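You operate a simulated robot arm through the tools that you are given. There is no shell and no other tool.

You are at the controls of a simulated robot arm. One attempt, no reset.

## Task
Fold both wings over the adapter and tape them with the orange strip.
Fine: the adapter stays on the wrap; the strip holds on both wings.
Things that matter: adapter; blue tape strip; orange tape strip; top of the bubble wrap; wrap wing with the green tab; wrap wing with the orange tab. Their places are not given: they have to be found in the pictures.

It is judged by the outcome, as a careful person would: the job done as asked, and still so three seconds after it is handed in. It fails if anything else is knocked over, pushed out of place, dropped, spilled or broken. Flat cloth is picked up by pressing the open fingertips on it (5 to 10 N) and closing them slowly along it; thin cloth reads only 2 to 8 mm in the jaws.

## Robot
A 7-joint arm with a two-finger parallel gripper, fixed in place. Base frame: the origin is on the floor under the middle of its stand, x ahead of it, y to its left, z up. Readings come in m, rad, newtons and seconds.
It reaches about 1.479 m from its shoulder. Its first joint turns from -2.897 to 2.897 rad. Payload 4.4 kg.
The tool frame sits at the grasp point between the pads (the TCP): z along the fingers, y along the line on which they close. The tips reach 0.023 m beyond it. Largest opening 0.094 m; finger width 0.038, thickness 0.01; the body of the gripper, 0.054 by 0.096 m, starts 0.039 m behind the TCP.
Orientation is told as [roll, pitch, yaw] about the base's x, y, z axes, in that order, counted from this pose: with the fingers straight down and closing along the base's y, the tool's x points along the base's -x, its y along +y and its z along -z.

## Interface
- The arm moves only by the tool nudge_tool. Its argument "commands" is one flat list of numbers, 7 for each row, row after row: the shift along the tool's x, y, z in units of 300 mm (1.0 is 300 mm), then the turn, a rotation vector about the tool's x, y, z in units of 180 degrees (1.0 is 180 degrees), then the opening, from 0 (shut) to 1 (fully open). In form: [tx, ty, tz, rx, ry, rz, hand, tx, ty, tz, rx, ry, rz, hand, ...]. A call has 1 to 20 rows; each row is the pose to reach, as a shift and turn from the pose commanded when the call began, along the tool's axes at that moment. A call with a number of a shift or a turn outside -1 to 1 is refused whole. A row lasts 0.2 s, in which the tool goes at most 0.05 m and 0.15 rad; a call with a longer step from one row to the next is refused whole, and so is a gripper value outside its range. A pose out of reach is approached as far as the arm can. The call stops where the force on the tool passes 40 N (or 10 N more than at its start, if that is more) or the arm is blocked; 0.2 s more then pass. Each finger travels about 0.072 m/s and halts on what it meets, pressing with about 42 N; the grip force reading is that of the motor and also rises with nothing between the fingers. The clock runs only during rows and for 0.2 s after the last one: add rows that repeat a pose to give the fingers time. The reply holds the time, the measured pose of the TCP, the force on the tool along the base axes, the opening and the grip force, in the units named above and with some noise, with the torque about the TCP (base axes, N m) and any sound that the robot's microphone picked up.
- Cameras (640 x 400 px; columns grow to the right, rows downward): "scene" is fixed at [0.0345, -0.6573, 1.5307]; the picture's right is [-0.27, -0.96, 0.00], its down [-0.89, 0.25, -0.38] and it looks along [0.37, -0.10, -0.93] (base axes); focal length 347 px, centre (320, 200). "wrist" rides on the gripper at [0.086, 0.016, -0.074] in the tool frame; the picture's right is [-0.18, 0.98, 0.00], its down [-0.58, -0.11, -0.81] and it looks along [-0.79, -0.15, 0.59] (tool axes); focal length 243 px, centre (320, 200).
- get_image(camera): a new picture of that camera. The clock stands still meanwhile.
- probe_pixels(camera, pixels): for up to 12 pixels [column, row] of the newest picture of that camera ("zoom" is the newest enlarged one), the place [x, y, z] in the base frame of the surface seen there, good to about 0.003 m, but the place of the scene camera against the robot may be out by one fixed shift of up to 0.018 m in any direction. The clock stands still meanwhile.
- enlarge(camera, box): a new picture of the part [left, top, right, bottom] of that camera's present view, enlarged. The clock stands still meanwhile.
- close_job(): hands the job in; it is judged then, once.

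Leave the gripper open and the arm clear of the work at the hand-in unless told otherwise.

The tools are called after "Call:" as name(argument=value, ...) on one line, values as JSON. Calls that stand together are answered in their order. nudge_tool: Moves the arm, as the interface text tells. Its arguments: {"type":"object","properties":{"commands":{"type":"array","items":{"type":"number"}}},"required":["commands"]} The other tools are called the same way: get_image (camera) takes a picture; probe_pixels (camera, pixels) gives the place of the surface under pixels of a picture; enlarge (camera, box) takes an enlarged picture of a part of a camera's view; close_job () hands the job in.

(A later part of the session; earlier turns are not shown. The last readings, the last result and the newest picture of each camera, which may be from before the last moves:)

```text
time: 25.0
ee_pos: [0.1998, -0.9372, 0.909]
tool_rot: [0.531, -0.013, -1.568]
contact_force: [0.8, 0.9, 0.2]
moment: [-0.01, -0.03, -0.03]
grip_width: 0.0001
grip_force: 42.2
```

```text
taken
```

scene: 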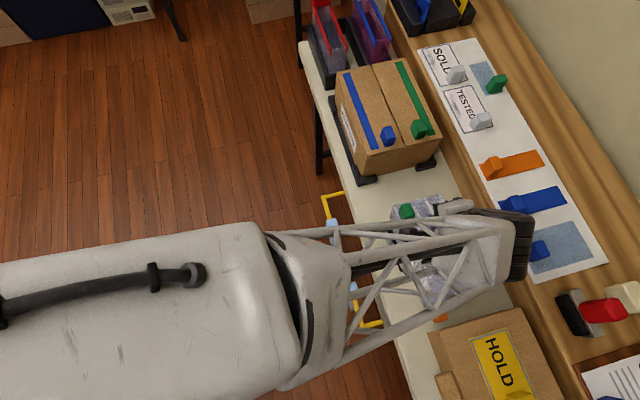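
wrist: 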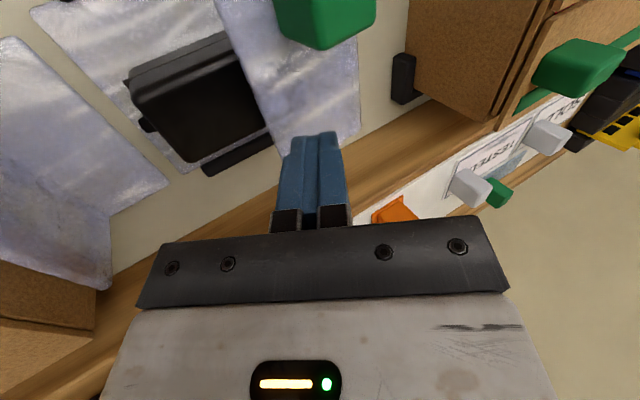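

The wing appears to stay down. I'll probe it and zoom in to confirm.

Call:
probe_pixels(camera="wrist", pixels=[[240, 40], [265, 100], [335, 60], [345, 100], [300, 90], [220, 8], [270, 20], [330, 45], [340, 40], [190, 90], [100, 200], [60, 100]])

Call:
enlarge(camera="wrist", box=[120, 0, 400, 175])

```text
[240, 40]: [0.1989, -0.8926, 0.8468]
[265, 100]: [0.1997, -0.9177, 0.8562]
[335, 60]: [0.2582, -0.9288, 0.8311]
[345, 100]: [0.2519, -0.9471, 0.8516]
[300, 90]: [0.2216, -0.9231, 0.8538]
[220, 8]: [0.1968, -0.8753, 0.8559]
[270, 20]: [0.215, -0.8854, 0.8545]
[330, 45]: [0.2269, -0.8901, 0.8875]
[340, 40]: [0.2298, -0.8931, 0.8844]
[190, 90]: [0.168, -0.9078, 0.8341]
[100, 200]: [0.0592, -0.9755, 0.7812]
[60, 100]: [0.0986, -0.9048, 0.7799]
```

```text
2.29 times, centred on (260, 88) of wrist
```

zoom: 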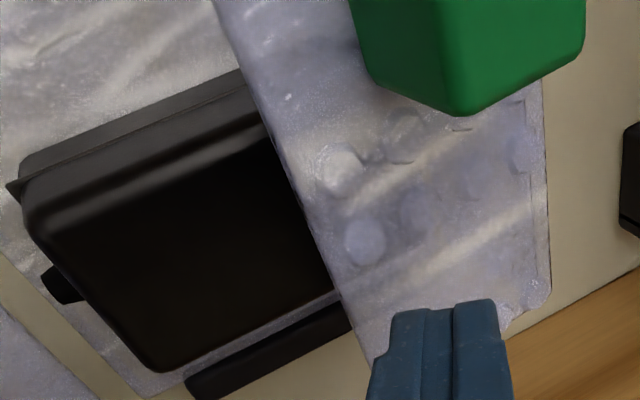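

The green wing holds its folded position (edge at x≈0.197, z≈0.856) and the adapter hasn't moved. Next I'll rise, straighten the tool and move over the orange wing to look.

Call:
nudge_tool(commands=[0, -0.0085, -0.0519, 0.0334, 0, 0, 0, 0, -0.0171, -0.1038, 0.0667, 0, 0, 0, 0, -0.0256, -0.1556, 0.1, 0, 0, 0, 0, -0.0342, -0.2075, 0.1334, 0, 0, 0, 0, -0.0427, -0.2594, 0.1667, 0, 0, 0, 0, -0.1107, -0.3083, 0.1667, 0, 0, 0, 0, -0.1787, -0.3572, 0.1667, 0, 0, 0, 0, -0.2467, -0.4061, 0.1667, 0, 0, 0, 0, -0.3147, -0.455, 0.1667, 0, 0, 0, 0, -0.3147, -0.455, 0.1667, 0, 0, 0])

Call:
get_image(camera="wrist")

Call:
get_image(camera="scene")

```text
time: 27.2
ee_pos: [0.0512, -0.9355, 0.9816]
tool_rot: [0.006, -0.014, -1.569]
contact_force: [-0.3, 0.4, -0.2]
moment: [0.03, 0.01, 0.04]
grip_width: 0.0
grip_force: 42.6
```

```text
taken
```

wrist: 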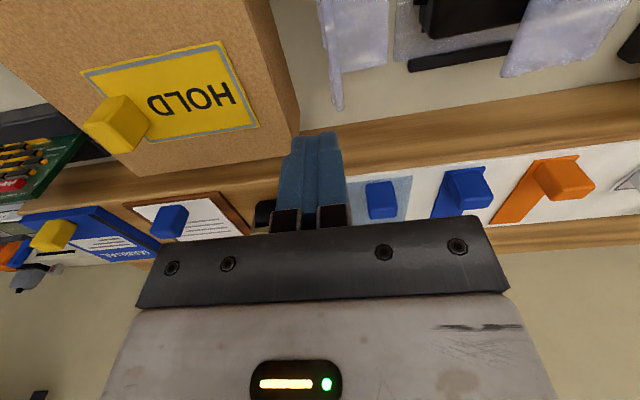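

```text
taken
```

scene: 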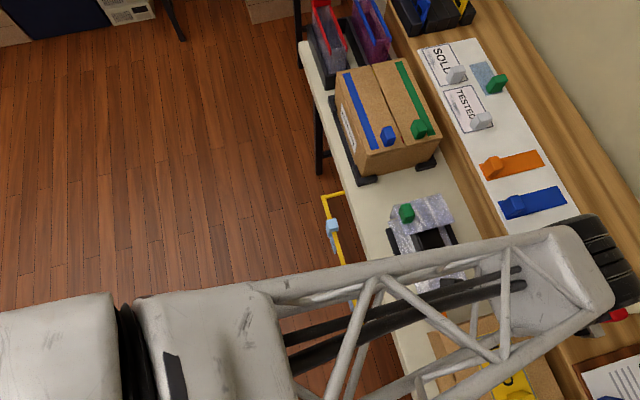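

From above the orange wing I'll probe the panel edge at about (330,60), the HOLD box edge at (295,110) and the yellow block at (120,125).

Call:
probe_pixels(camera="wrist", pixels=[[327, 20], [333, 60], [337, 105], [290, 50], [297, 110], [265, 70], [285, 120], [120, 100], [145, 120], [375, 30], [240, 20], [522, 30]])

Call:
enlarge(camera="wrist", box=[220, 0, 460, 150])

```text
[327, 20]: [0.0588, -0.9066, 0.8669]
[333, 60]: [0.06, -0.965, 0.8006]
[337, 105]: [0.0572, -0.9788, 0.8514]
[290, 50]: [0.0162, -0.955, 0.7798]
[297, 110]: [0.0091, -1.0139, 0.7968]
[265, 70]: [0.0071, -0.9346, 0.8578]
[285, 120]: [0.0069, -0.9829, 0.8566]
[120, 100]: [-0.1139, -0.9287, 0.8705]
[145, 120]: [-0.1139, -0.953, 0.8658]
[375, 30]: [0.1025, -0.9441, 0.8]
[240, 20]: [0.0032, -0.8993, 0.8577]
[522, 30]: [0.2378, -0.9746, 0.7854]
```

```text
2.67 times, centred on (340, 75) of wrist
```

zoom: 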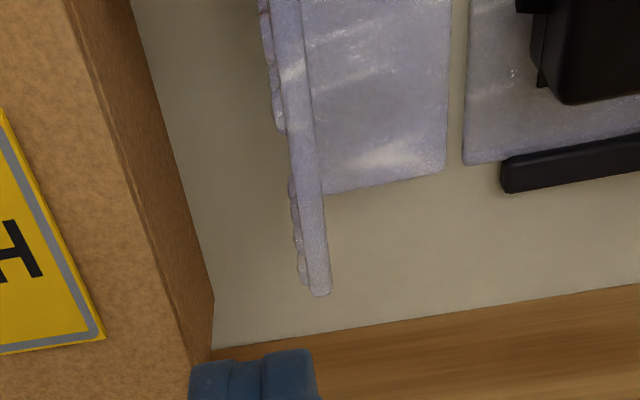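

The gap between the HOLD box (x≈0.009) and the orange panel's outer bumps (x≈0.048) is about 39 mm, and the closed fingers are 20 mm wide. I'll descend vertically at x=0.030 to tip height z≈0.846.

Call:
nudge_tool(commands=[0, -0.035, 0.05, 0, 0, 0, 0, 0, -0.0707, 0.1, 0, 0, 0, 0, 0, -0.0707, 0.18, 0, 0, 0, 0, 0, -0.0707, 0.25, 0, 0, 0, 0, 0, -0.0707, 0.3, 0, 0, 0, 0, 0, -0.0707, 0.34, 0, 0, 0, 0, 0, -0.0707, 0.36, 0, 0, 0, 0, 0, -0.0707, 0.3753, 0, 0, 0, 0, 0, -0.0707, 0.3753, 0, 0, 0, 0])

Call:
get_image(camera="wrist")

```text
time: 29.2
ee_pos: [0.0296, -0.9373, 0.8683]
tool_rot: [0.004, -0.013, -1.57]
contact_force: [0.4, 0.2, -0.2]
moment: [-0.02, -0.03, 0.01]
grip_width: 0.0001
grip_force: 41.9
```

```text
taken
```

wrist: 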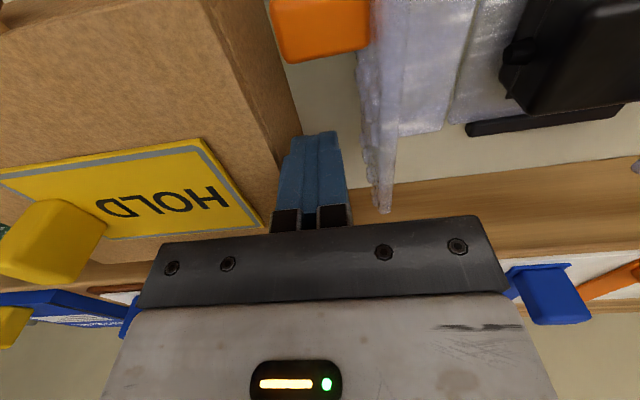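

The fingers are in the gap between the HOLD box and the orange panel with no contact. I'll push the panel slowly toward +x along the mirrored arc to about 30°.

Call:
nudge_tool(commands=[0, 0.0083, 0, 0, 0, 0, 0, 0, 0.0165, 0, 0, 0, 0, 0, 0, 0.0248, 0, 0, 0, 0, 0, 0, 0.0331, 0, 0, 0, 0, 0, 0, 0.0413, 0, 0, 0, 0, 0, 0, 0.0485, -0.007, 0, 0, 0, 0, 0, 0.0558, -0.014, 0, 0, 0, 0, 0, 0.063, -0.021, 0, 0, 0, 0, 0, 0.0703, -0.028, 0, 0, 0, 0, 0, 0.0775, -0.035, 0, 0, 0, 0, 0, 0.0848, -0.042, 0, 0, 0, 0, 0, 0.092, -0.049, 0, 0, 0, 0, 0, 0.1008, -0.054, 0, 0, 0, 0, 0, 0.1096, -0.0591, 0, 0, 0, 0, 0, 0.1184, -0.0641, 0, 0, 0, 0, 0, 0.1272, -0.0692, 0, 0, 0, 0, 0, 0.136, -0.0742, 0, 0, 0, 0, 0, 0.1449, -0.0793, 0, 0, 0, 0, 0, 0.1537, -0.0843, 0, 0, 0, 0])

Call:
get_image(camera="wrist")

```text
time: 33.2
ee_pos: [0.077, -0.9379, 0.8936]
tool_rot: [0.006, -0.013, -1.571]
contact_force: [0.2, -0.6, -0.2]
moment: [0.01, 0.02, 0.01]
grip_width: 0.0001
grip_force: 41.8
```

```text
taken
```

wrist: 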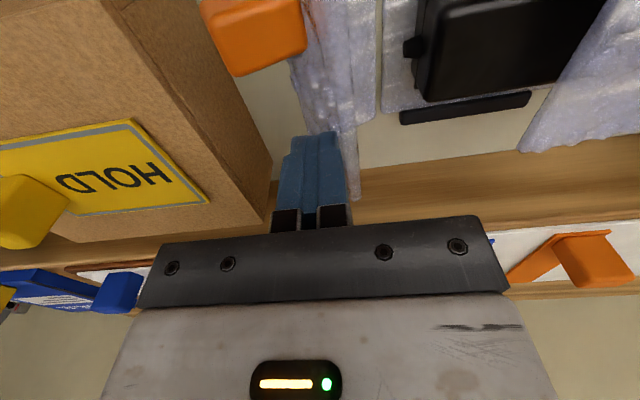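

The orange wing is following at about 30°. I'll continue along the arc to about 75°.

Call:
nudge_tool(commands=[0, 0.0107, -0.003, 0, 0, 0, 0, 0, 0.0214, -0.006, 0, 0, 0, 0, 0, 0.0321, -0.009, 0, 0, 0, 0, 0, 0.0429, -0.012, 0, 0, 0, 0, 0, 0.0536, -0.015, 0, 0, 0, 0, 0, 0.0643, -0.018, 0, 0, 0, 0, 0, 0.0744, -0.018, 0, 0, 0, 0, 0, 0.0846, -0.018, 0, 0, 0, 0, 0, 0.0947, -0.018, 0, 0, 0, 0, 0, 0.1049, -0.018, 0, 0, 0, 0, 0, 0.115, -0.018, 0, 0, 0, 0, 0, 0.1252, -0.0178, 0, 0, 0, 0, 0, 0.1353, -0.0177, 0, 0, 0, 0, 0, 0.1451, -0.015, 0, 0, 0, 0, 0, 0.1549, -0.0123, 0, 0, 0, 0, 0, 0.1646, -0.0096, 0, 0, 0, 0, 0, 0.1744, -0.0068, 0, 0, 0, 0, 0, 0.1842, -0.0041, 0, 0, 0, 0, 0, 0.1939, -0.0014, 0, 0, 0, 0, 0, 0.2037, 0.0013, 0, 0, 0, 0])

Call:
get_image(camera="wrist")

```text
time: 37.4
ee_pos: [0.1375, -0.9377, 0.8909]
tool_rot: [0.006, -0.013, -1.571]
contact_force: [0.8, -0.1, 0.1]
moment: [-0.02, 0.0, 0.0]
grip_width: 0.0
grip_force: 41.8
```

```text
taken
```

wrist: 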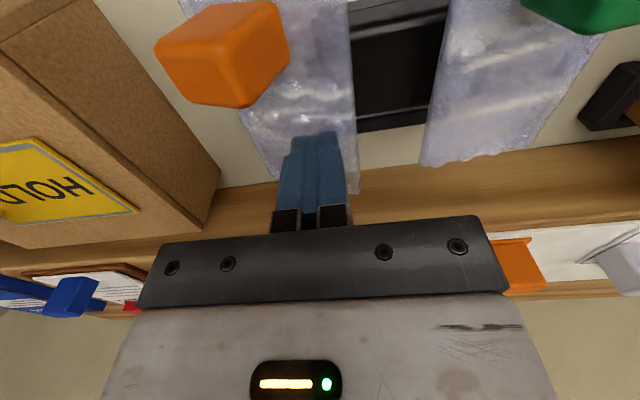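

The wing is nearly over. I'll finish the arc, lowering the tips to about z≈0.855 at x≈0.157.

Call:
nudge_tool(commands=[0, 0.0093, 0.004, 0, 0, 0, 0, 0, 0.0186, 0.009, 0, 0, 0, 0, 0, 0.0279, 0.015, 0, 0, 0, 0, 0, 0.0371, 0.021, 0, 0, 0, 0, 0, 0.0464, 0.027, 0, 0, 0, 0, 0, 0.0557, 0.034, 0, 0, 0, 0, 0, 0.065, 0.0413, 0, 0, 0, 0, 0, 0.065, 0.046, 0, 0, 0, 0])

Call:
get_image(camera="wrist")

```text
time: 39.2
ee_pos: [0.1584, -0.9383, 0.8785]
tool_rot: [0.005, -0.011, -1.57]
contact_force: [1.7, 1.3, 4.5]
moment: [0.1, -0.06, -0.04]
grip_width: 0.0
grip_force: 41.9
```

```text
taken
```

wrist: 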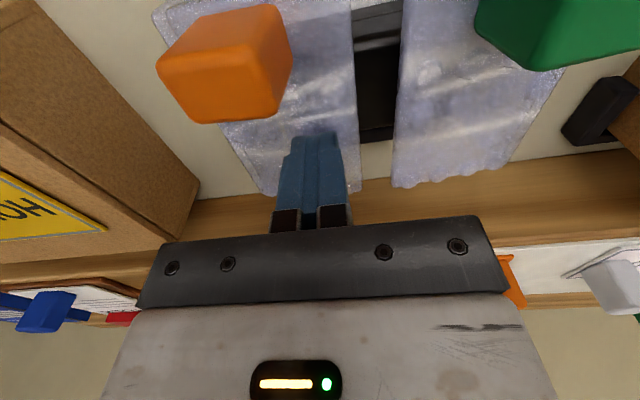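

Both wings now lie over the adapter, with a light 4.5 N contact on the orange one. I'll lift clear and probe both panels.

Call:
nudge_tool(commands=[0, 0, -0.02, 0, 0, 0, 0, 0, 0, -0.05, 0, 0, 0, 0, 0, 0, -0.12, 0, 0, 0, 0, 0, 0, -0.22, 0, 0, 0, 0, 0, 0, -0.3, 0, 0, 0, 0])

Call:
get_image(camera="wrist")

Call:
get_image(camera="scene")

```text
time: 40.4
ee_pos: [0.1574, -0.9374, 0.9697]
tool_rot: [0.005, -0.012, -1.569]
contact_force: [-0.1, 0.0, 0.8]
moment: [-0.02, -0.02, 0.0]
grip_width: 0.0001
grip_force: 42.4
```

```text
taken
```

wrist: 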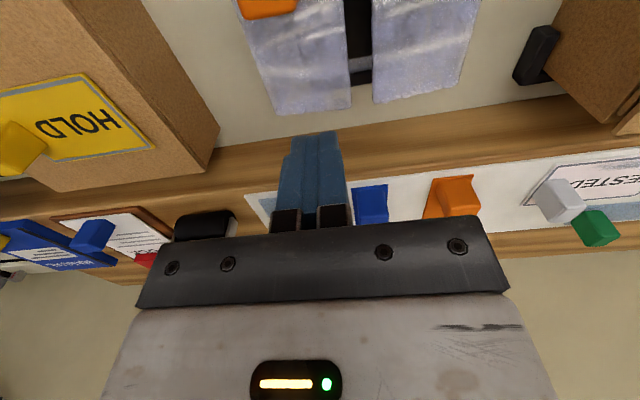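

```text
taken
```

scene: 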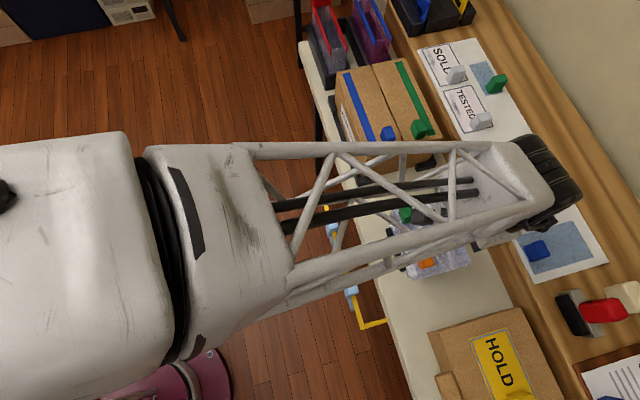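

I'll probe the corners and edges of both folded panels, to be sure they stay flat and to find the seam.

Call:
probe_pixels(camera="wrist", pixels=[[344, 20], [347, 60], [348, 100], [278, 105], [262, 50], [374, 25], [375, 60], [376, 98], [458, 85], [470, 30], [310, 50], [420, 50]])

Call:
probe_pixels(camera="wrist", pixels=[[265, 10], [359, 70], [452, 190], [465, 205], [445, 215], [440, 195], [370, 195], [475, 195]])

Call:
enlarge(camera="wrist", box=[220, 0, 500, 175])

```text
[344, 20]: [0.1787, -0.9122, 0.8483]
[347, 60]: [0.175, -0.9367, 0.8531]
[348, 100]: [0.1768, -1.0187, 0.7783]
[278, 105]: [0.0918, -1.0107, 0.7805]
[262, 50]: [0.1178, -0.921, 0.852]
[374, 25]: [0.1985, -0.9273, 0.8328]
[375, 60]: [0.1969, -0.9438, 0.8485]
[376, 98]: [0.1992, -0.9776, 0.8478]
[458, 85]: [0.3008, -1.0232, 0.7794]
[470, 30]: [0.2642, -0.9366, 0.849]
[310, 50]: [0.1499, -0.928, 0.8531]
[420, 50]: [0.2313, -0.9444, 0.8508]
```

```text
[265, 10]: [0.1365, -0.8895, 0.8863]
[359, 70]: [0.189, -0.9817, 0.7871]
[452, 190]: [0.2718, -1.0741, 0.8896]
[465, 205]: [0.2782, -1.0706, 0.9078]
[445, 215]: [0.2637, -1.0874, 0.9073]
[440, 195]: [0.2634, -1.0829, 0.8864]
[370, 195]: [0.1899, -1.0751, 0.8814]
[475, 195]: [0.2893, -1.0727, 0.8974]
```

```text
2.29 times, centred on (360, 88) of wrist
```

zoom: 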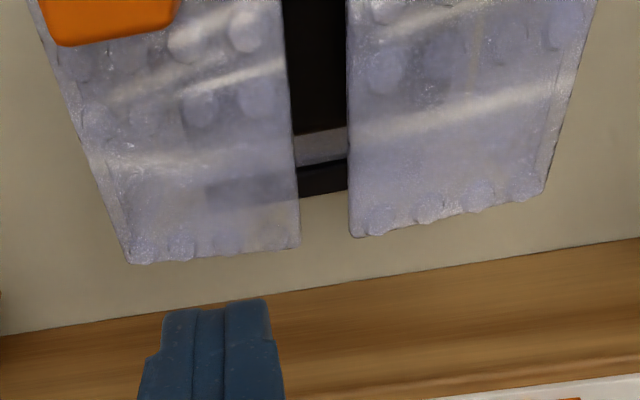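

Both wings stay flat: the orange panel spans x≈0.115–0.176 and the green one x≈0.197–0.258, both at z≈0.853, with the seam at x≈0.1865. Now I'll fetch the orange strip, moving above its block at about (0.277, -1.083) with the fingers opened to about 50 mm.

Call:
nudge_tool(commands=[-0.0693, 0.057, -0.02, 0, 0, 0, 0.2, -0.1387, 0.1139, -0.03, 0, 0, 0, 0.4, -0.208, 0.1709, -0.03, 0, 0, 0, 0.55, -0.2773, 0.2278, -0.03, 0, 0, 0, 0.55, -0.3467, 0.2848, -0.03, 0, 0, 0, 0.55, -0.416, 0.3417, -0.03, 0, 0, 0, 0.55, -0.4853, 0.3987, -0.03, 0, 0, 0, 0.55, -0.4853, 0.3987, -0.03, 0, 0, 0, 0.55])

Call:
get_image(camera="wrist")

Call:
get_image(camera="scene")

```text
time: 42.2
ee_pos: [0.2756, -1.0816, 0.9784]
tool_rot: [0.005, -0.012, -1.57]
contact_force: [-0.5, 0.9, 0.8]
moment: [0.02, -0.01, -0.03]
grip_width: 0.0518
grip_force: 0.1
```

```text
taken
```

wrist: 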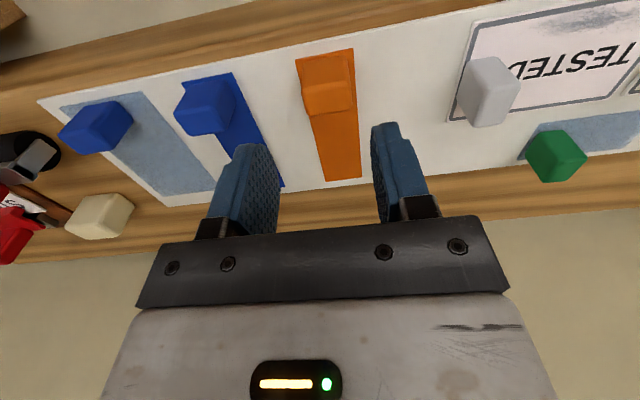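

```text
taken
```

scene: 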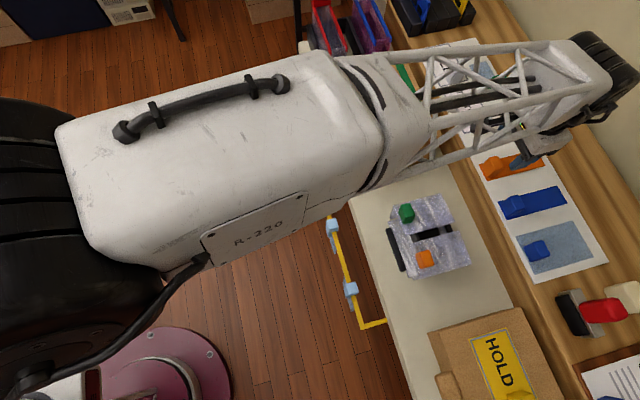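

Both wings are folded in the scene view, at (425,235). The orange block is at about (327,95) in the wrist view, so I'll probe its faces for exact centring.

Call:
enlarge(camera="wrist", box=[260, 30, 420, 130])

Call:
probe_pixels(camera="wrist", pixels=[[305, 90], [350, 85], [308, 110], [353, 107], [330, 112], [328, 85], [300, 60], [352, 55], [328, 182], [358, 175], [330, 62], [312, 84]])

```text
4.00 times, centred on (340, 80) of wrist
```

zoom: 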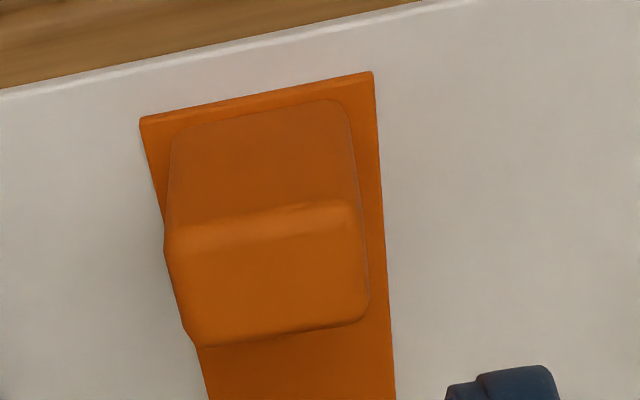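

```text
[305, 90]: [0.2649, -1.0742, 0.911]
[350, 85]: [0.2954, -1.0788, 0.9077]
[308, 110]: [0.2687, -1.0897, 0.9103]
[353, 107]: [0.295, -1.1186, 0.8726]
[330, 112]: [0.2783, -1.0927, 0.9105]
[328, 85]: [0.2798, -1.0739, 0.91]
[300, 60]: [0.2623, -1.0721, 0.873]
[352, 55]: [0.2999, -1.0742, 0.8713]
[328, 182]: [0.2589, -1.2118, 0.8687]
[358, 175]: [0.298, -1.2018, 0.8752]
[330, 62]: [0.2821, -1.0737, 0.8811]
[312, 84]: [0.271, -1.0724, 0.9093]
```

The block spans x≈0.2645–0.2935 and y≈-1.073 to -1.094, with its top at 0.911. I'll centre on x≈0.279, y≈-1.084 and lower to TCP z≈0.906, keeping the tips about 7 mm above the strip.

Call:
nudge_tool(commands=[-0.008, 0.0113, 0.05, 0, 0, 0, 0.55, -0.008, 0.0113, 0.1, 0, 0, 0, 0.55, -0.008, 0.0113, 0.15, 0, 0, 0, 0.55, -0.008, 0.0113, 0.19, 0, 0, 0, 0.55, -0.008, 0.0113, 0.22, 0, 0, 0, 0.55, -0.008, 0.0113, 0.2413, 0, 0, 0, 0.55, -0.008, 0.0113, 0.2413, 0, 0, 0, 0.55])

Call:
get_image(camera="wrist")

```text
time: 43.8
ee_pos: [0.2796, -1.0836, 0.9079]
tool_rot: [0.005, -0.012, -1.568]
contact_force: [-0.5, -0.2, -0.5]
moment: [-0.01, 0.01, 0.0]
grip_width: 0.0515
grip_force: 0.0
```

```text
taken
```

wrist: 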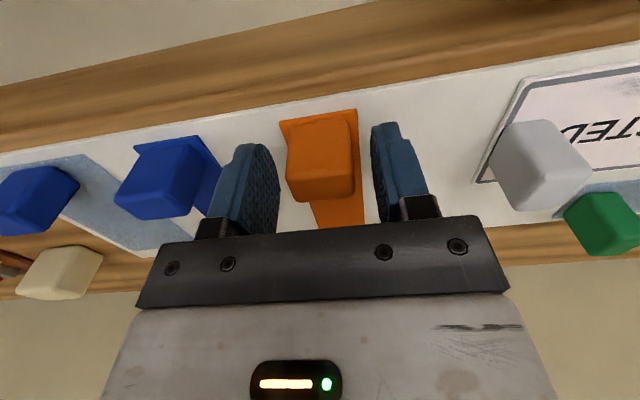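

The fingers straddle the orange block at (320,155). I'll close them gradually on it.

Call:
nudge_tool(commands=[0, 0, 0, 0, 0, 0, 0.46, 0, 0, 0, 0, 0, 0, 0.4, 0, 0, 0, 0, 0, 0, 0.35, 0, 0, 0, 0, 0, 0, 0.31, 0, 0, 0, 0, 0, 0, 0.28, 0, 0, 0, 0, 0, 0, 0.2, 0, 0, 0, 0, 0, 0, 0.0, 0, 0, 0, 0, 0, 0, 0.0])

Call:
get_image(camera="wrist")

```text
time: 45.6
ee_pos: [0.2793, -1.0835, 0.9071]
tool_rot: [0.005, -0.012, -1.569]
contact_force: [2.5, 0.1, -0.1]
moment: [0.02, -0.08, 0.13]
grip_width: 0.0311
grip_force: 41.6
```

```text
taken
```

wrist: 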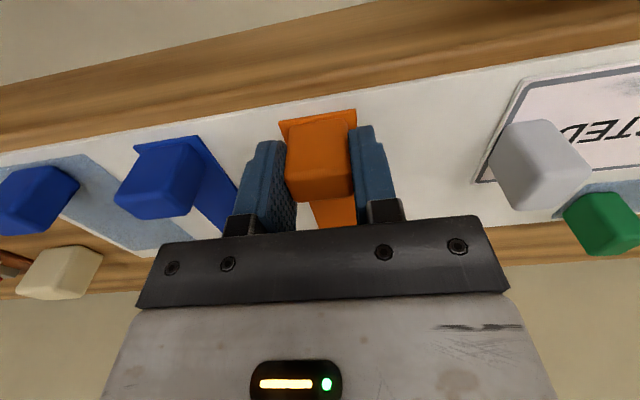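

The block is gripped at 31 mm. I'll lift slowly by 3 cm and check that the strip comes along.

Call:
nudge_tool(commands=[0, 0, -0.01, 0, 0, 0, 0, 0, 0, -0.02, 0, 0, 0, 0, 0, 0, -0.035, 0, 0, 0, 0, 0, 0, -0.055, 0, 0, 0, 0, 0, 0, -0.08, 0, 0, 0, 0, 0, 0, -0.1, 0, 0, 0, 0])

Call:
get_image(camera="wrist")

Call:
enlarge(camera="scene", box=[440, 80, 620, 200])

```text
time: 47.0
ee_pos: [0.2799, -1.0838, 0.9373]
tool_rot: [0.005, -0.013, -1.569]
contact_force: [0.6, 0.1, -1.2]
moment: [0.0, 0.0, 0.0]
grip_width: 0.0307
grip_force: 41.6
```

```text
taken
```

wrist: 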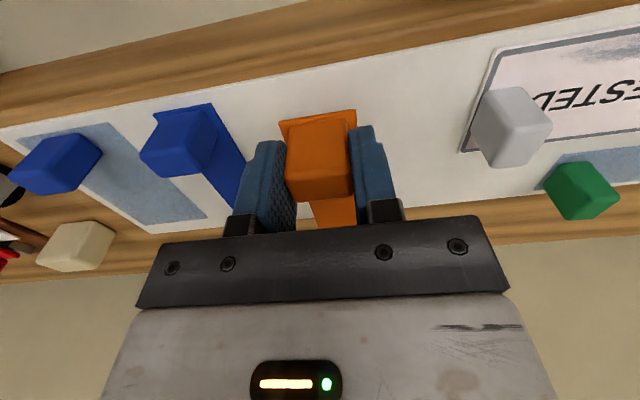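

```text
3.33 times, centred on (530, 140) of scene
```

zoom: 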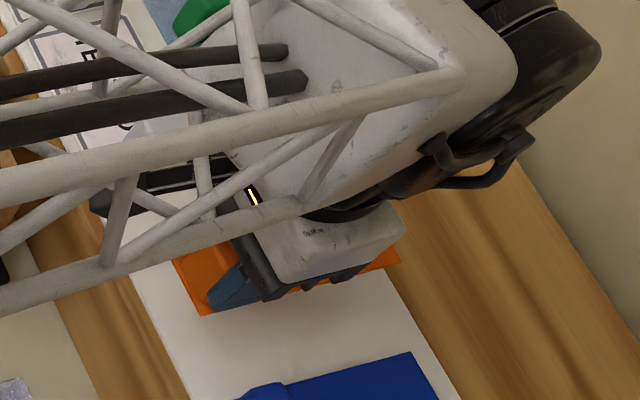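

The strip lifted rigidly with the block. I'll raise to z≈1.0, then turn +90° so the strip points along +x while moving above the wings, bringing the block to about (0.1295, -0.94).

Call:
nudge_tool(commands=[0, 0, -0.05, 0, 0, 0, 0, 0, 0, -0.11, 0, 0, 0, 0, 0, 0, -0.17, 0, 0, 0, 0, 0, 0, -0.21, 0, 0, 0, 0, 0.04, -0.0418, -0.21, 0, 0, -0.0417, 0, 0.0799, -0.0836, -0.21, 0, 0, -0.0833, 0, 0.1198, -0.1253, -0.21, 0, 0, -0.125, 0, 0.1598, -0.1671, -0.21, 0, 0, -0.1667, 0, 0.1997, -0.2089, -0.21, 0, 0, -0.2083, 0, 0.2397, -0.2507, -0.21, 0, 0, -0.25, 0, 0.2796, -0.2924, -0.21, 0, 0, -0.2917, 0, 0.3195, -0.3342, -0.21, 0, 0, -0.3333, 0, 0.3595, -0.376, -0.21, 0, 0, -0.375, 0, 0.3994, -0.4178, -0.21, 0, 0, -0.4167, 0, 0.4394, -0.4595, -0.21, 0, 0, -0.4583, 0, 0.4793, -0.5013, -0.21, 0, 0, -0.5, 0, 0.4793, -0.5013, -0.21, 0, 0, -0.5, 0])

Call:
get_image(camera="wrist")

Call:
get_image(camera="scene")

```text
time: 50.6
ee_pos: [0.1296, -0.9385, 0.9979]
tool_rot: [-0.012, -0.006, 0.001]
contact_force: [0.2, -0.2, -0.2]
moment: [-0.01, 0.0, -0.01]
grip_width: 0.0307
grip_force: 42.2
```

```text
taken
```

wrist: 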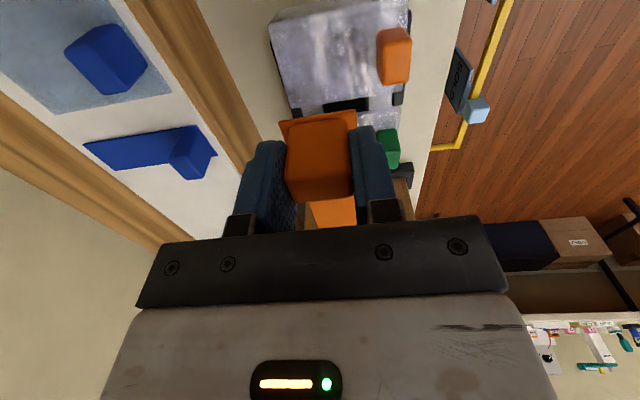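

```text
taken
```

scene: 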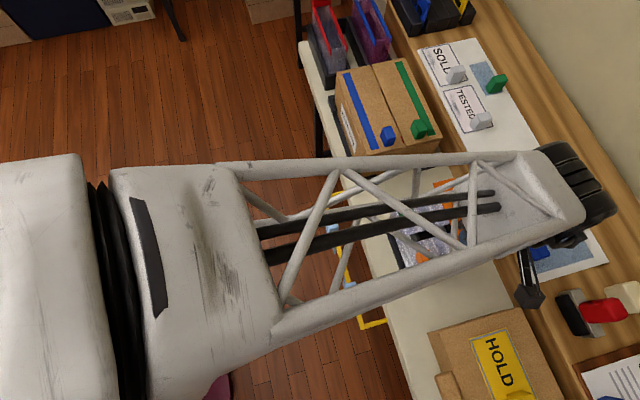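

The strip is above the wings pointing +x. I'll check the strip's level and position in an enlarged scene view before lowering.

Call:
enlarge(camera="scene", box=[380, 160, 500, 290])

Call:
probe_pixels(camera="wrist", pixels=[[290, 122], [350, 118], [330, 215], [345, 100], [340, 60], [395, 65], [285, 60], [405, 10], [380, 60], [392, 80]])

```text
3.08 times, centred on (440, 225) of scene
```

zoom: 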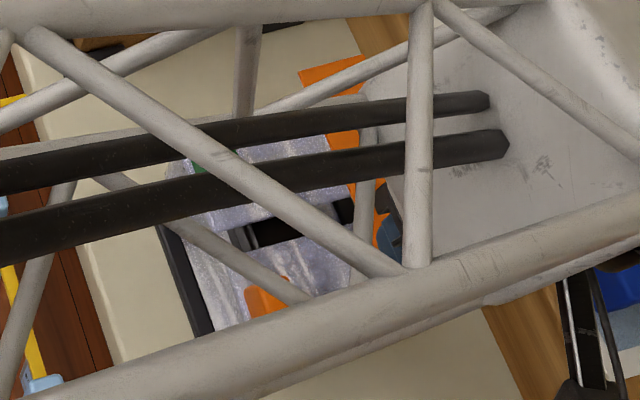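

```text
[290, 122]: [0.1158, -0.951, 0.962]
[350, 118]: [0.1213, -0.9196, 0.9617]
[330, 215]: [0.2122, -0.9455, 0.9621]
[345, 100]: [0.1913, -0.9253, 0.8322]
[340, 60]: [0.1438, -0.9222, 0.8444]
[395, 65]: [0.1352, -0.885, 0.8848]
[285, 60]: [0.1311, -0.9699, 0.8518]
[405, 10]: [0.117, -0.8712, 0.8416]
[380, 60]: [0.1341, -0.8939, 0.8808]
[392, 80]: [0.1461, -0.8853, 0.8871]
```

The strip is level at z≈0.962, spans x≈0.118–0.25 and is centred on y≈-0.939, clear of the tabs. I'll lower to about 1.5 cm above the panels, with a 2 mm shift to +x.

Call:
nudge_tool(commands=[-0.0067, 0, 0.07, 0, 0, 0, 0, -0.0067, 0, 0.14, 0, 0, 0, 0, -0.0067, 0, 0.2, 0, 0, 0, 0, -0.0067, 0, 0.25, 0, 0, 0, 0, -0.0067, 0, 0.29, 0, 0, 0, 0, -0.0067, 0, 0.31, 0, 0, 0, 0, -0.0067, 0, 0.31, 0, 0, 0, 0])

Call:
get_image(camera="wrist")

Call:
enlarge(camera="scene", box=[380, 160, 500, 290])

```text
time: 52.2
ee_pos: [0.1302, -0.942, 0.9048]
tool_rot: [-0.016, -0.005, 0.002]
contact_force: [-0.1, 0.9, -0.5]
moment: [0.02, 0.01, -0.04]
grip_width: 0.0306
grip_force: 42.1
```

```text
taken
```

wrist: 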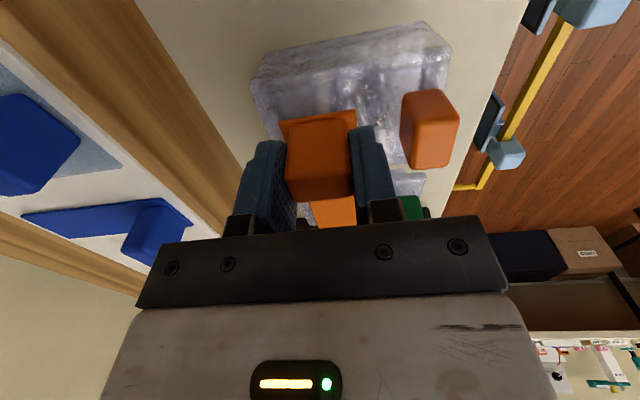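

```text
3.08 times, centred on (440, 225) of scene
```

zoom: 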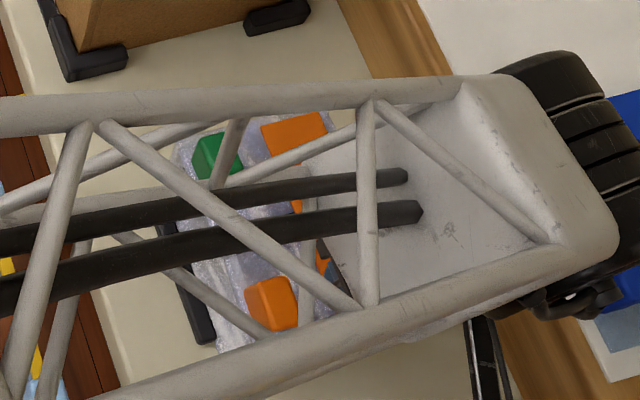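

Everything lines up: both tabs are clear of the strip. I'll lower slowly in 1.5 mm steps toward contact.

Call:
nudge_tool(commands=[0, 0, 0.005, 0, 0, 0, 0, 0, 0, 0.01, 0, 0, 0, 0, 0, 0, 0.015, 0, 0, 0, 0, 0, 0, 0.02, 0, 0, 0, 0, 0, 0, 0.025, 0, 0, 0, 0, 0, 0, 0.03, 0, 0, 0, 0, 0, 0, 0.035, 0, 0, 0, 0, 0, 0, 0.04, 0, 0, 0, 0])

```text
time: 54.0
ee_pos: [0.1324, -0.9421, 0.8937]
tool_rot: [-0.012, -0.006, 0.002]
contact_force: [0.6, -0.3, 2.7]
moment: [0.01, -0.13, 0.03]
grip_width: 0.031
grip_force: 41.5
```

First light contact is 2.7 N at z=0.8937. I'll continue pressing in 0.7 mm steps.

Call:
nudge_tool(commands=[0, 0, 0.0025, 0, 0, 0, 0, 0, 0, 0.005, 0, 0, 0, 0, 0, 0, 0.0075, 0, 0, 0, 0, 0, 0, 0.01, 0, 0, 0, 0])

```text
time: 55.0
ee_pos: [0.1312, -0.9405, 0.8885]
tool_rot: [-0.012, -0.005, 0.004]
contact_force: [-0.3, -0.6, 0.8]
moment: [0.03, -0.05, 0.02]
grip_width: 0.0311
grip_force: 41.9
```

Force stays low at 0.8 N, so the panels are settling toward the adapter. I'll keep going gently.

Call:
nudge_tool(commands=[0, 0, 0.0025, 0, 0, 0, 0, 0, 0, 0.005, 0, 0, 0, 0, 0, 0, 0.0075, 0, 0, 0, 0, 0, 0, 0.01, 0, 0, 0, 0, 0, 0, 0.01, 0, 0, 0, 0])

Call:
get_image(camera="wrist")

```text
time: 56.2
ee_pos: [0.1307, -0.9421, 0.8866]
tool_rot: [-0.013, -0.005, 0.003]
contact_force: [-0.2, 0.7, 0.3]
moment: [0.02, 0.03, 0.01]
grip_width: 0.0305
grip_force: 42.1
```

```text
taken
```

wrist: 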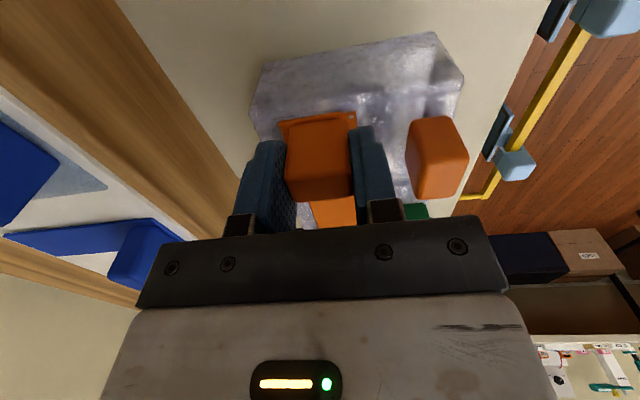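

I'll probe the strip's near edge against the panel surface beside it, to see how much gap is left.

Call:
enlarge(camera="wrist", box=[220, 20, 500, 230])

Call:
probe_pixels(camera="wrist", pixels=[[282, 118], [350, 114], [335, 100], [290, 100], [400, 100], [440, 60], [330, 220], [400, 190], [265, 85], [430, 130], [308, 112], [325, 108]])

```text
1.90 times, centred on (360, 125) of wrist
```

zoom: 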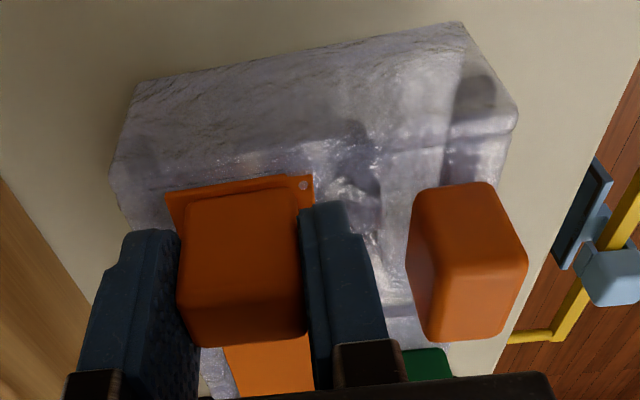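

```text
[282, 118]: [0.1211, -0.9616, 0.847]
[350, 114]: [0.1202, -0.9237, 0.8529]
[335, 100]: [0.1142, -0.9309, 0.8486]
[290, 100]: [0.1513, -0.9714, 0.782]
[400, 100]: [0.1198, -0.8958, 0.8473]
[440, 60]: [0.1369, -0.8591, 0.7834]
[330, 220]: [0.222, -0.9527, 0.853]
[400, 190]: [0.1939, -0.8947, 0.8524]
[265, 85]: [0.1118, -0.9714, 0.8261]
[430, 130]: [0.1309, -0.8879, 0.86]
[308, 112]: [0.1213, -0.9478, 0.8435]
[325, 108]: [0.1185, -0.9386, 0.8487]
```

The strip looks seated: its surface is at about 0.848–0.853 against the panel at about 0.848. I'll press another 2 mm in small steps to build a light pressing force.

Call:
nudge_tool(commands=[0, 0, 0.0025, 0, 0, 0, 0, 0, 0, 0.005, 0, 0, 0, 0, 0, 0, 0.0075, 0, 0, 0, 0, 0, 0, 0.0075, 0, 0, 0, 0])

```text
time: 57.2
ee_pos: [0.1313, -0.9427, 0.8859]
tool_rot: [-0.014, -0.004, 0.001]
contact_force: [1.6, 4.6, 12.2]
moment: [0.17, -0.61, 0.17]
grip_width: 0.0307
grip_force: 42.2
```

It is now pressing with 12 N, centred about 50 mm ahead of the TCP at x≈0.18, so the load is shared by both wings. I'll hold briefly and then open the fingers to about 45 mm.

Call:
nudge_tool(commands=[0, 0, 0.0, 0, 0, 0, 0, 0, 0, 0.0, 0, 0, 0, 0, 0, 0, 0.0, 0, 0, 0, 0, 0, 0, 0.0, 0, 0, 0, 0, 0, 0, 0.0, 0, 0, 0, 0, 0, 0, -0.003, 0, 0, 0, 0.36, 0, 0, -0.003, 0, 0, 0, 0.4, 0, 0, -0.003, 0, 0, 0, 0.45, 0, 0, -0.003, 0, 0, 0, 0.5, 0, 0, -0.003, 0, 0, 0, 0.5])

Call:
get_image(camera="wrist")

```text
time: 59.4
ee_pos: [0.1314, -0.9419, 0.8852]
tool_rot: [-0.012, -0.006, 0.001]
contact_force: [-0.5, 0.3, 0.1]
moment: [0.0, 0.0, 0.0]
grip_width: 0.0469
grip_force: 0.2
```

```text
taken
```

wrist: 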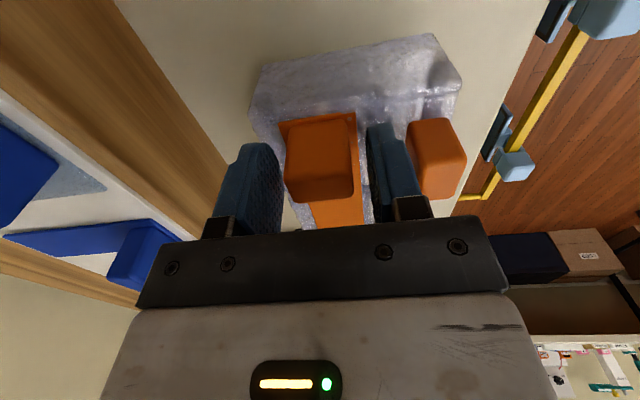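

The fingers are open and the block is free between them. I'll lift straight up 10 cm and inspect.

Call:
nudge_tool(commands=[0, 0, -0.02, 0, 0, 0, 0.5, 0, 0, -0.05, 0, 0, 0, 0.5, 0, 0, -0.1, 0, 0, 0, 0.5, 0, 0, -0.18, 0, 0, 0, 0.5, 0, 0, -0.28, 0, 0, 0, 0.5, 0, 0, -0.35, 0, 0, 0, 0.5, 0, 0, -0.35, 0, 0, 0, 0.5])

Call:
get_image(camera="wrist")

Call:
get_image(camera="scene")

```text
time: 61.0
ee_pos: [0.1312, -0.9396, 0.9909]
tool_rot: [-0.014, -0.006, 0.001]
contact_force: [-0.1, 1.2, -0.6]
moment: [0.01, -0.01, -0.01]
grip_width: 0.047
grip_force: 0.1
```

```text
taken
```

wrist: 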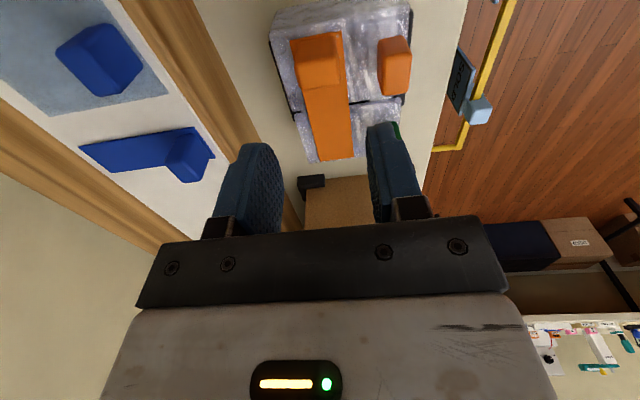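

```text
taken
```

scene: 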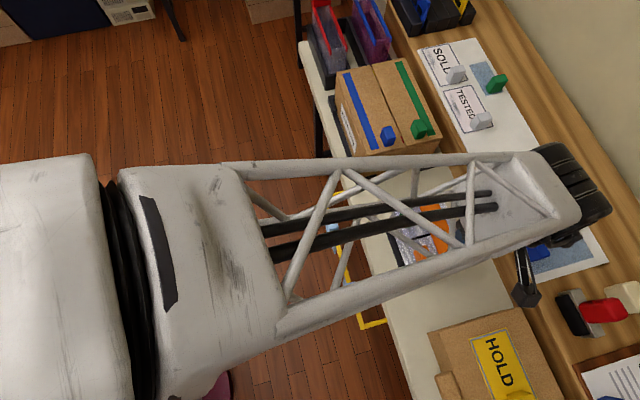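

The strip stayed on the wrap, bridging both wings. I'll zoom in and probe the strip and panels along its length.

Call:
enlarge(camera="wrist", box=[240, 0, 440, 180])

Call:
probe_pixels(camera="wrist", pixels=[[297, 42], [338, 36], [320, 95], [328, 110], [332, 130], [335, 155], [318, 158], [353, 153], [310, 110], [300, 130], [360, 120], [365, 80]])

```text
2.22 times, centred on (340, 90) of wrist
```

zoom: 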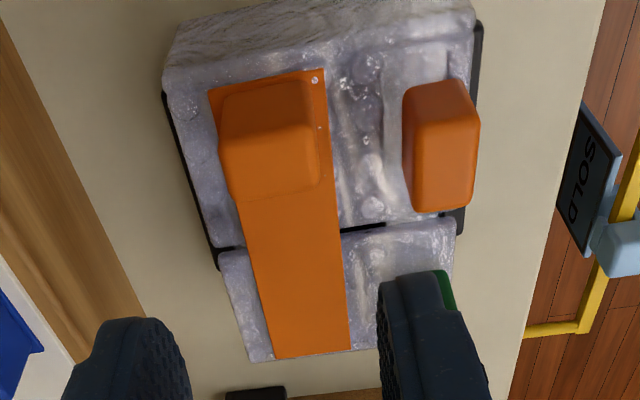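

```text
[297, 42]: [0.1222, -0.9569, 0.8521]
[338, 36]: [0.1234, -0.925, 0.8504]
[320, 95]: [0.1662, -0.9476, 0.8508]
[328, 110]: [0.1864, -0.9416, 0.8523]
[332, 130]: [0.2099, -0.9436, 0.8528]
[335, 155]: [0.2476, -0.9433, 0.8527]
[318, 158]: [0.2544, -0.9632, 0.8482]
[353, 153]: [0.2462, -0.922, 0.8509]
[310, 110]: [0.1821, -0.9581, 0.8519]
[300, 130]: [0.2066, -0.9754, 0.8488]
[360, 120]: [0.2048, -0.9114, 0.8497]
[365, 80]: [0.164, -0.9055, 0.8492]
```

The strip lies flat at z≈0.852 on both panels (about 0.849), from x≈0.121 to 0.254. To make it hold on the green wing, I'll close the fingers and press lightly on the strip there at about (0.226, -0.942).

Call:
nudge_tool(commands=[-0.0625, -0.002, 0.02, 0, 0, 0, 0.2, -0.125, -0.004, 0.04, 0, 0, 0, 0, -0.1876, -0.006, 0.08, 0, 0, 0, 0, -0.25, -0.008, 0.14, 0, 0, 0, 0, -0.3127, -0.008, 0.2, 0, 0, 0, 0, -0.3127, -0.008, 0.28, 0, 0, 0, 0, -0.3127, -0.008, 0.34, 0, 0, 0, 0, -0.3127, -0.008, 0.37, 0, 0, 0, 0])

Call:
get_image(camera="wrist")

```text
time: 62.8
ee_pos: [0.2274, -0.9435, 0.8812]
tool_rot: [-0.014, -0.006, 0.001]
contact_force: [-0.7, 0.4, -0.1]
moment: [0.03, -0.01, 0.01]
grip_width: 0.0
grip_force: 41.5
```

```text
taken
```

wrist: 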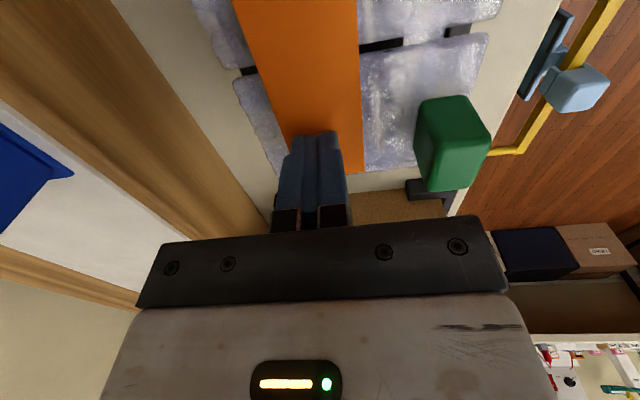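

The tips are about 5 mm above the strip over the green wing. I'll press down in 1 mm steps.

Call:
nudge_tool(commands=[0, 0, 0.0033, 0, 0, 0, 0, 0, 0, 0.0067, 0, 0, 0, 0, 0, 0, 0.01, 0, 0, 0, 0, 0, 0, 0.0133, 0, 0, 0, 0, 0, 0, 0.0167, 0, 0, 0, 0, 0, 0, 0.0183, 0, 0, 0, 0])

```text
time: 64.2
ee_pos: [0.2252, -0.9446, 0.8738]
tool_rot: [-0.013, -0.006, 0.0]
contact_force: [0.7, -0.2, 1.3]
moment: [0.01, 0.01, -0.01]
grip_width: 0.0
grip_force: 41.9
```

There is 1.3 N of contact. I'll press a little more to reach roughly 8 N.

Call:
nudge_tool(commands=[0, 0, 0.0025, 0, 0, 0, 0, 0, 0, 0.005, 0, 0, 0, 0, 0, 0, 0.0075, 0, 0, 0, 0, 0, 0, 0.0075, 0, 0, 0, 0])

```text
time: 65.2
ee_pos: [0.2255, -0.9455, 0.8737]
tool_rot: [-0.014, -0.006, 0.002]
contact_force: [1.9, 7.4, 29.6]
moment: [0.21, 0.5, -0.24]
grip_width: 0.0
grip_force: 42.2
```

That gave about 30 N on the strip over the green wing, which is enough. I'll lift off straight up and inspect.

Call:
nudge_tool(commands=[0, 0, -0.008, 0, 0, 0, 0, 0, 0, -0.03, 0, 0, 0, 0, 0, 0, -0.08, 0, 0, 0, 0, 0, 0, -0.16, 0, 0, 0, 0, 0, 0, -0.25, 0, 0, 0, 0, 0, 0, -0.35, 0, 0, 0, 0, 0, 0, -0.35, 0, 0, 0, 0])

Call:
get_image(camera="wrist")

```text
time: 66.8
ee_pos: [0.2256, -0.9418, 0.9791]
tool_rot: [-0.013, -0.005, 0.003]
contact_force: [-0.6, 0.3, -0.3]
moment: [0.03, 0.02, 0.0]
grip_width: 0.0003
grip_force: 41.8
```

```text
taken
```

wrist: 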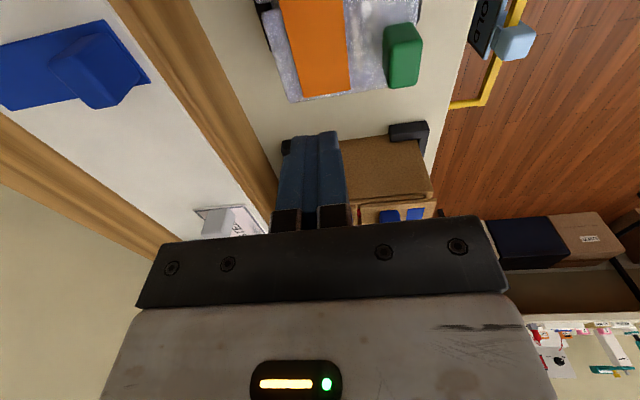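

The strip looks flat over the green wing. For symmetry I'll also press it lightly on the orange wing, next to the block at about (0.168, -0.942).

Call:
nudge_tool(commands=[0.048, 0, 0.02, 0, 0, 0, 0, 0.096, 0, 0.05, 0, 0, 0, 0, 0.144, 0, 0.1, 0, 0, 0, 0, 0.192, 0, 0.16, 0, 0, 0, 0, 0.192, 0, 0.22, 0, 0, 0, 0, 0.192, 0, 0.28, 0, 0, 0, 0, 0.192, 0, 0.31, 0, 0, 0, 0, 0.192, 0, 0.327, 0, 0, 0, 0, 0.192, 0, 0.327, 0, 0, 0, 0])

Call:
get_image(camera="wrist")

```text
time: 68.8
ee_pos: [0.1689, -0.9439, 0.8806]
tool_rot: [-0.013, -0.004, 0.001]
contact_force: [-0.5, 0.3, -0.7]
moment: [0.04, -0.01, 0.0]
grip_width: 0.0
grip_force: 41.8
```

```text
taken
```

wrist: 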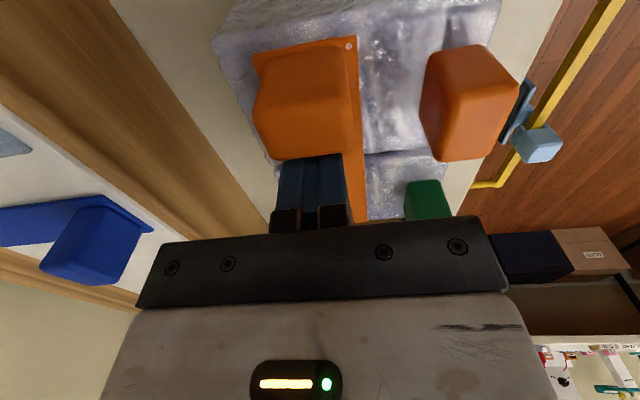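

The tips sit just beyond the block and about 5 mm above the strip. I'll press gently in small steps.

Call:
nudge_tool(commands=[0, 0, 0.0033, 0, 0, 0, 0, 0, 0, 0.0067, 0, 0, 0, 0, 0, 0, 0.01, 0, 0, 0, 0, 0, 0, 0.0133, 0, 0, 0, 0, 0, 0, 0.0167, 0, 0, 0, 0, 0, 0, 0.0187, 0, 0, 0, 0, 0, 0, 0.0203, 0, 0, 0, 0])

```text
time: 70.4
ee_pos: [0.169, -0.9461, 0.8745]
tool_rot: [-0.015, -0.005, 0.003]
contact_force: [4.9, -0.6, 14.0]
moment: [-0.01, -0.21, -0.03]
grip_width: 0.0
grip_force: 42.0
```

The press reads 14 N, which is enough. I'll lift straight up and then retreat clear of the work toward the robot, opening the gripper.

Call:
nudge_tool(commands=[0, 0, -0.008, 0, 0, 0, 0, 0, 0, -0.03, 0, 0, 0, 0, 0, 0, -0.08, 0, 0, 0, 0, 0, 0, -0.16, 0, 0, 0, 0, 0, 0, -0.25, 0, 0, 0, 0, 0, 0, -0.36, 0, 0, 0, 0, 0, 0, -0.46, 0, 0, 0, 0, 0, 0.1, -0.55, 0, 0, 0, 0.3, 0, 0.22, -0.58, 0, 0, 0, 0.6, 0, 0.35, -0.6, 0, 0, 0, 1.0, 0, 0.48, -0.6, 0, 0, 0, 1.0, 0, 0.61, -0.6, 0, 0, 0, 1.0, 0, 0.74, -0.6, 0, 0, 0, 1.0, 0, 0.87, -0.6, 0, 0, 0, 1.0, 0, 1.0, -0.6, 0, 0, 0, 1.0, 0, 1.0, -0.6, 0, 0, 0, 1.0])

Call:
get_image(camera="scene")

Call:
enlarge(camera="scene", box=[360, 160, 500, 320])

```text
time: 73.8
ee_pos: [0.169, -0.6437, 1.0502]
tool_rot: [-0.011, -0.006, 0.001]
contact_force: [-0.2, 0.2, -0.9]
moment: [-0.06, -0.03, -0.02]
grip_width: 0.0938
grip_force: 0.0
```

```text
taken
```

scene: 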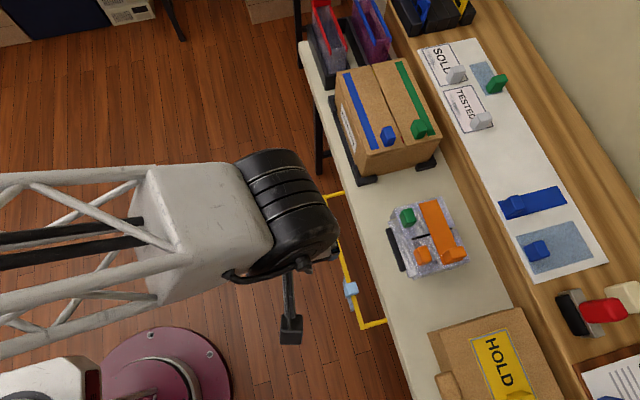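

```text
2.50 times, centred on (430, 240) of scene
```

zoom: 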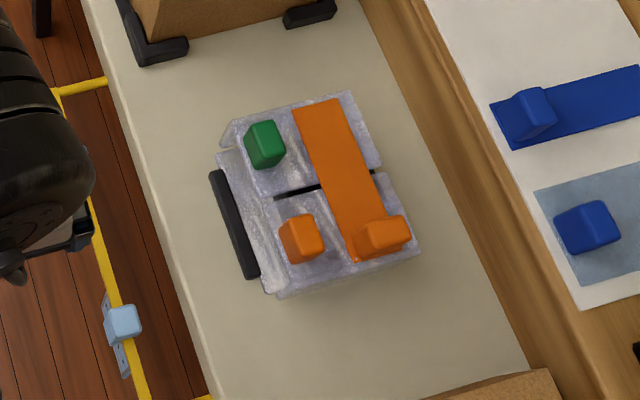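

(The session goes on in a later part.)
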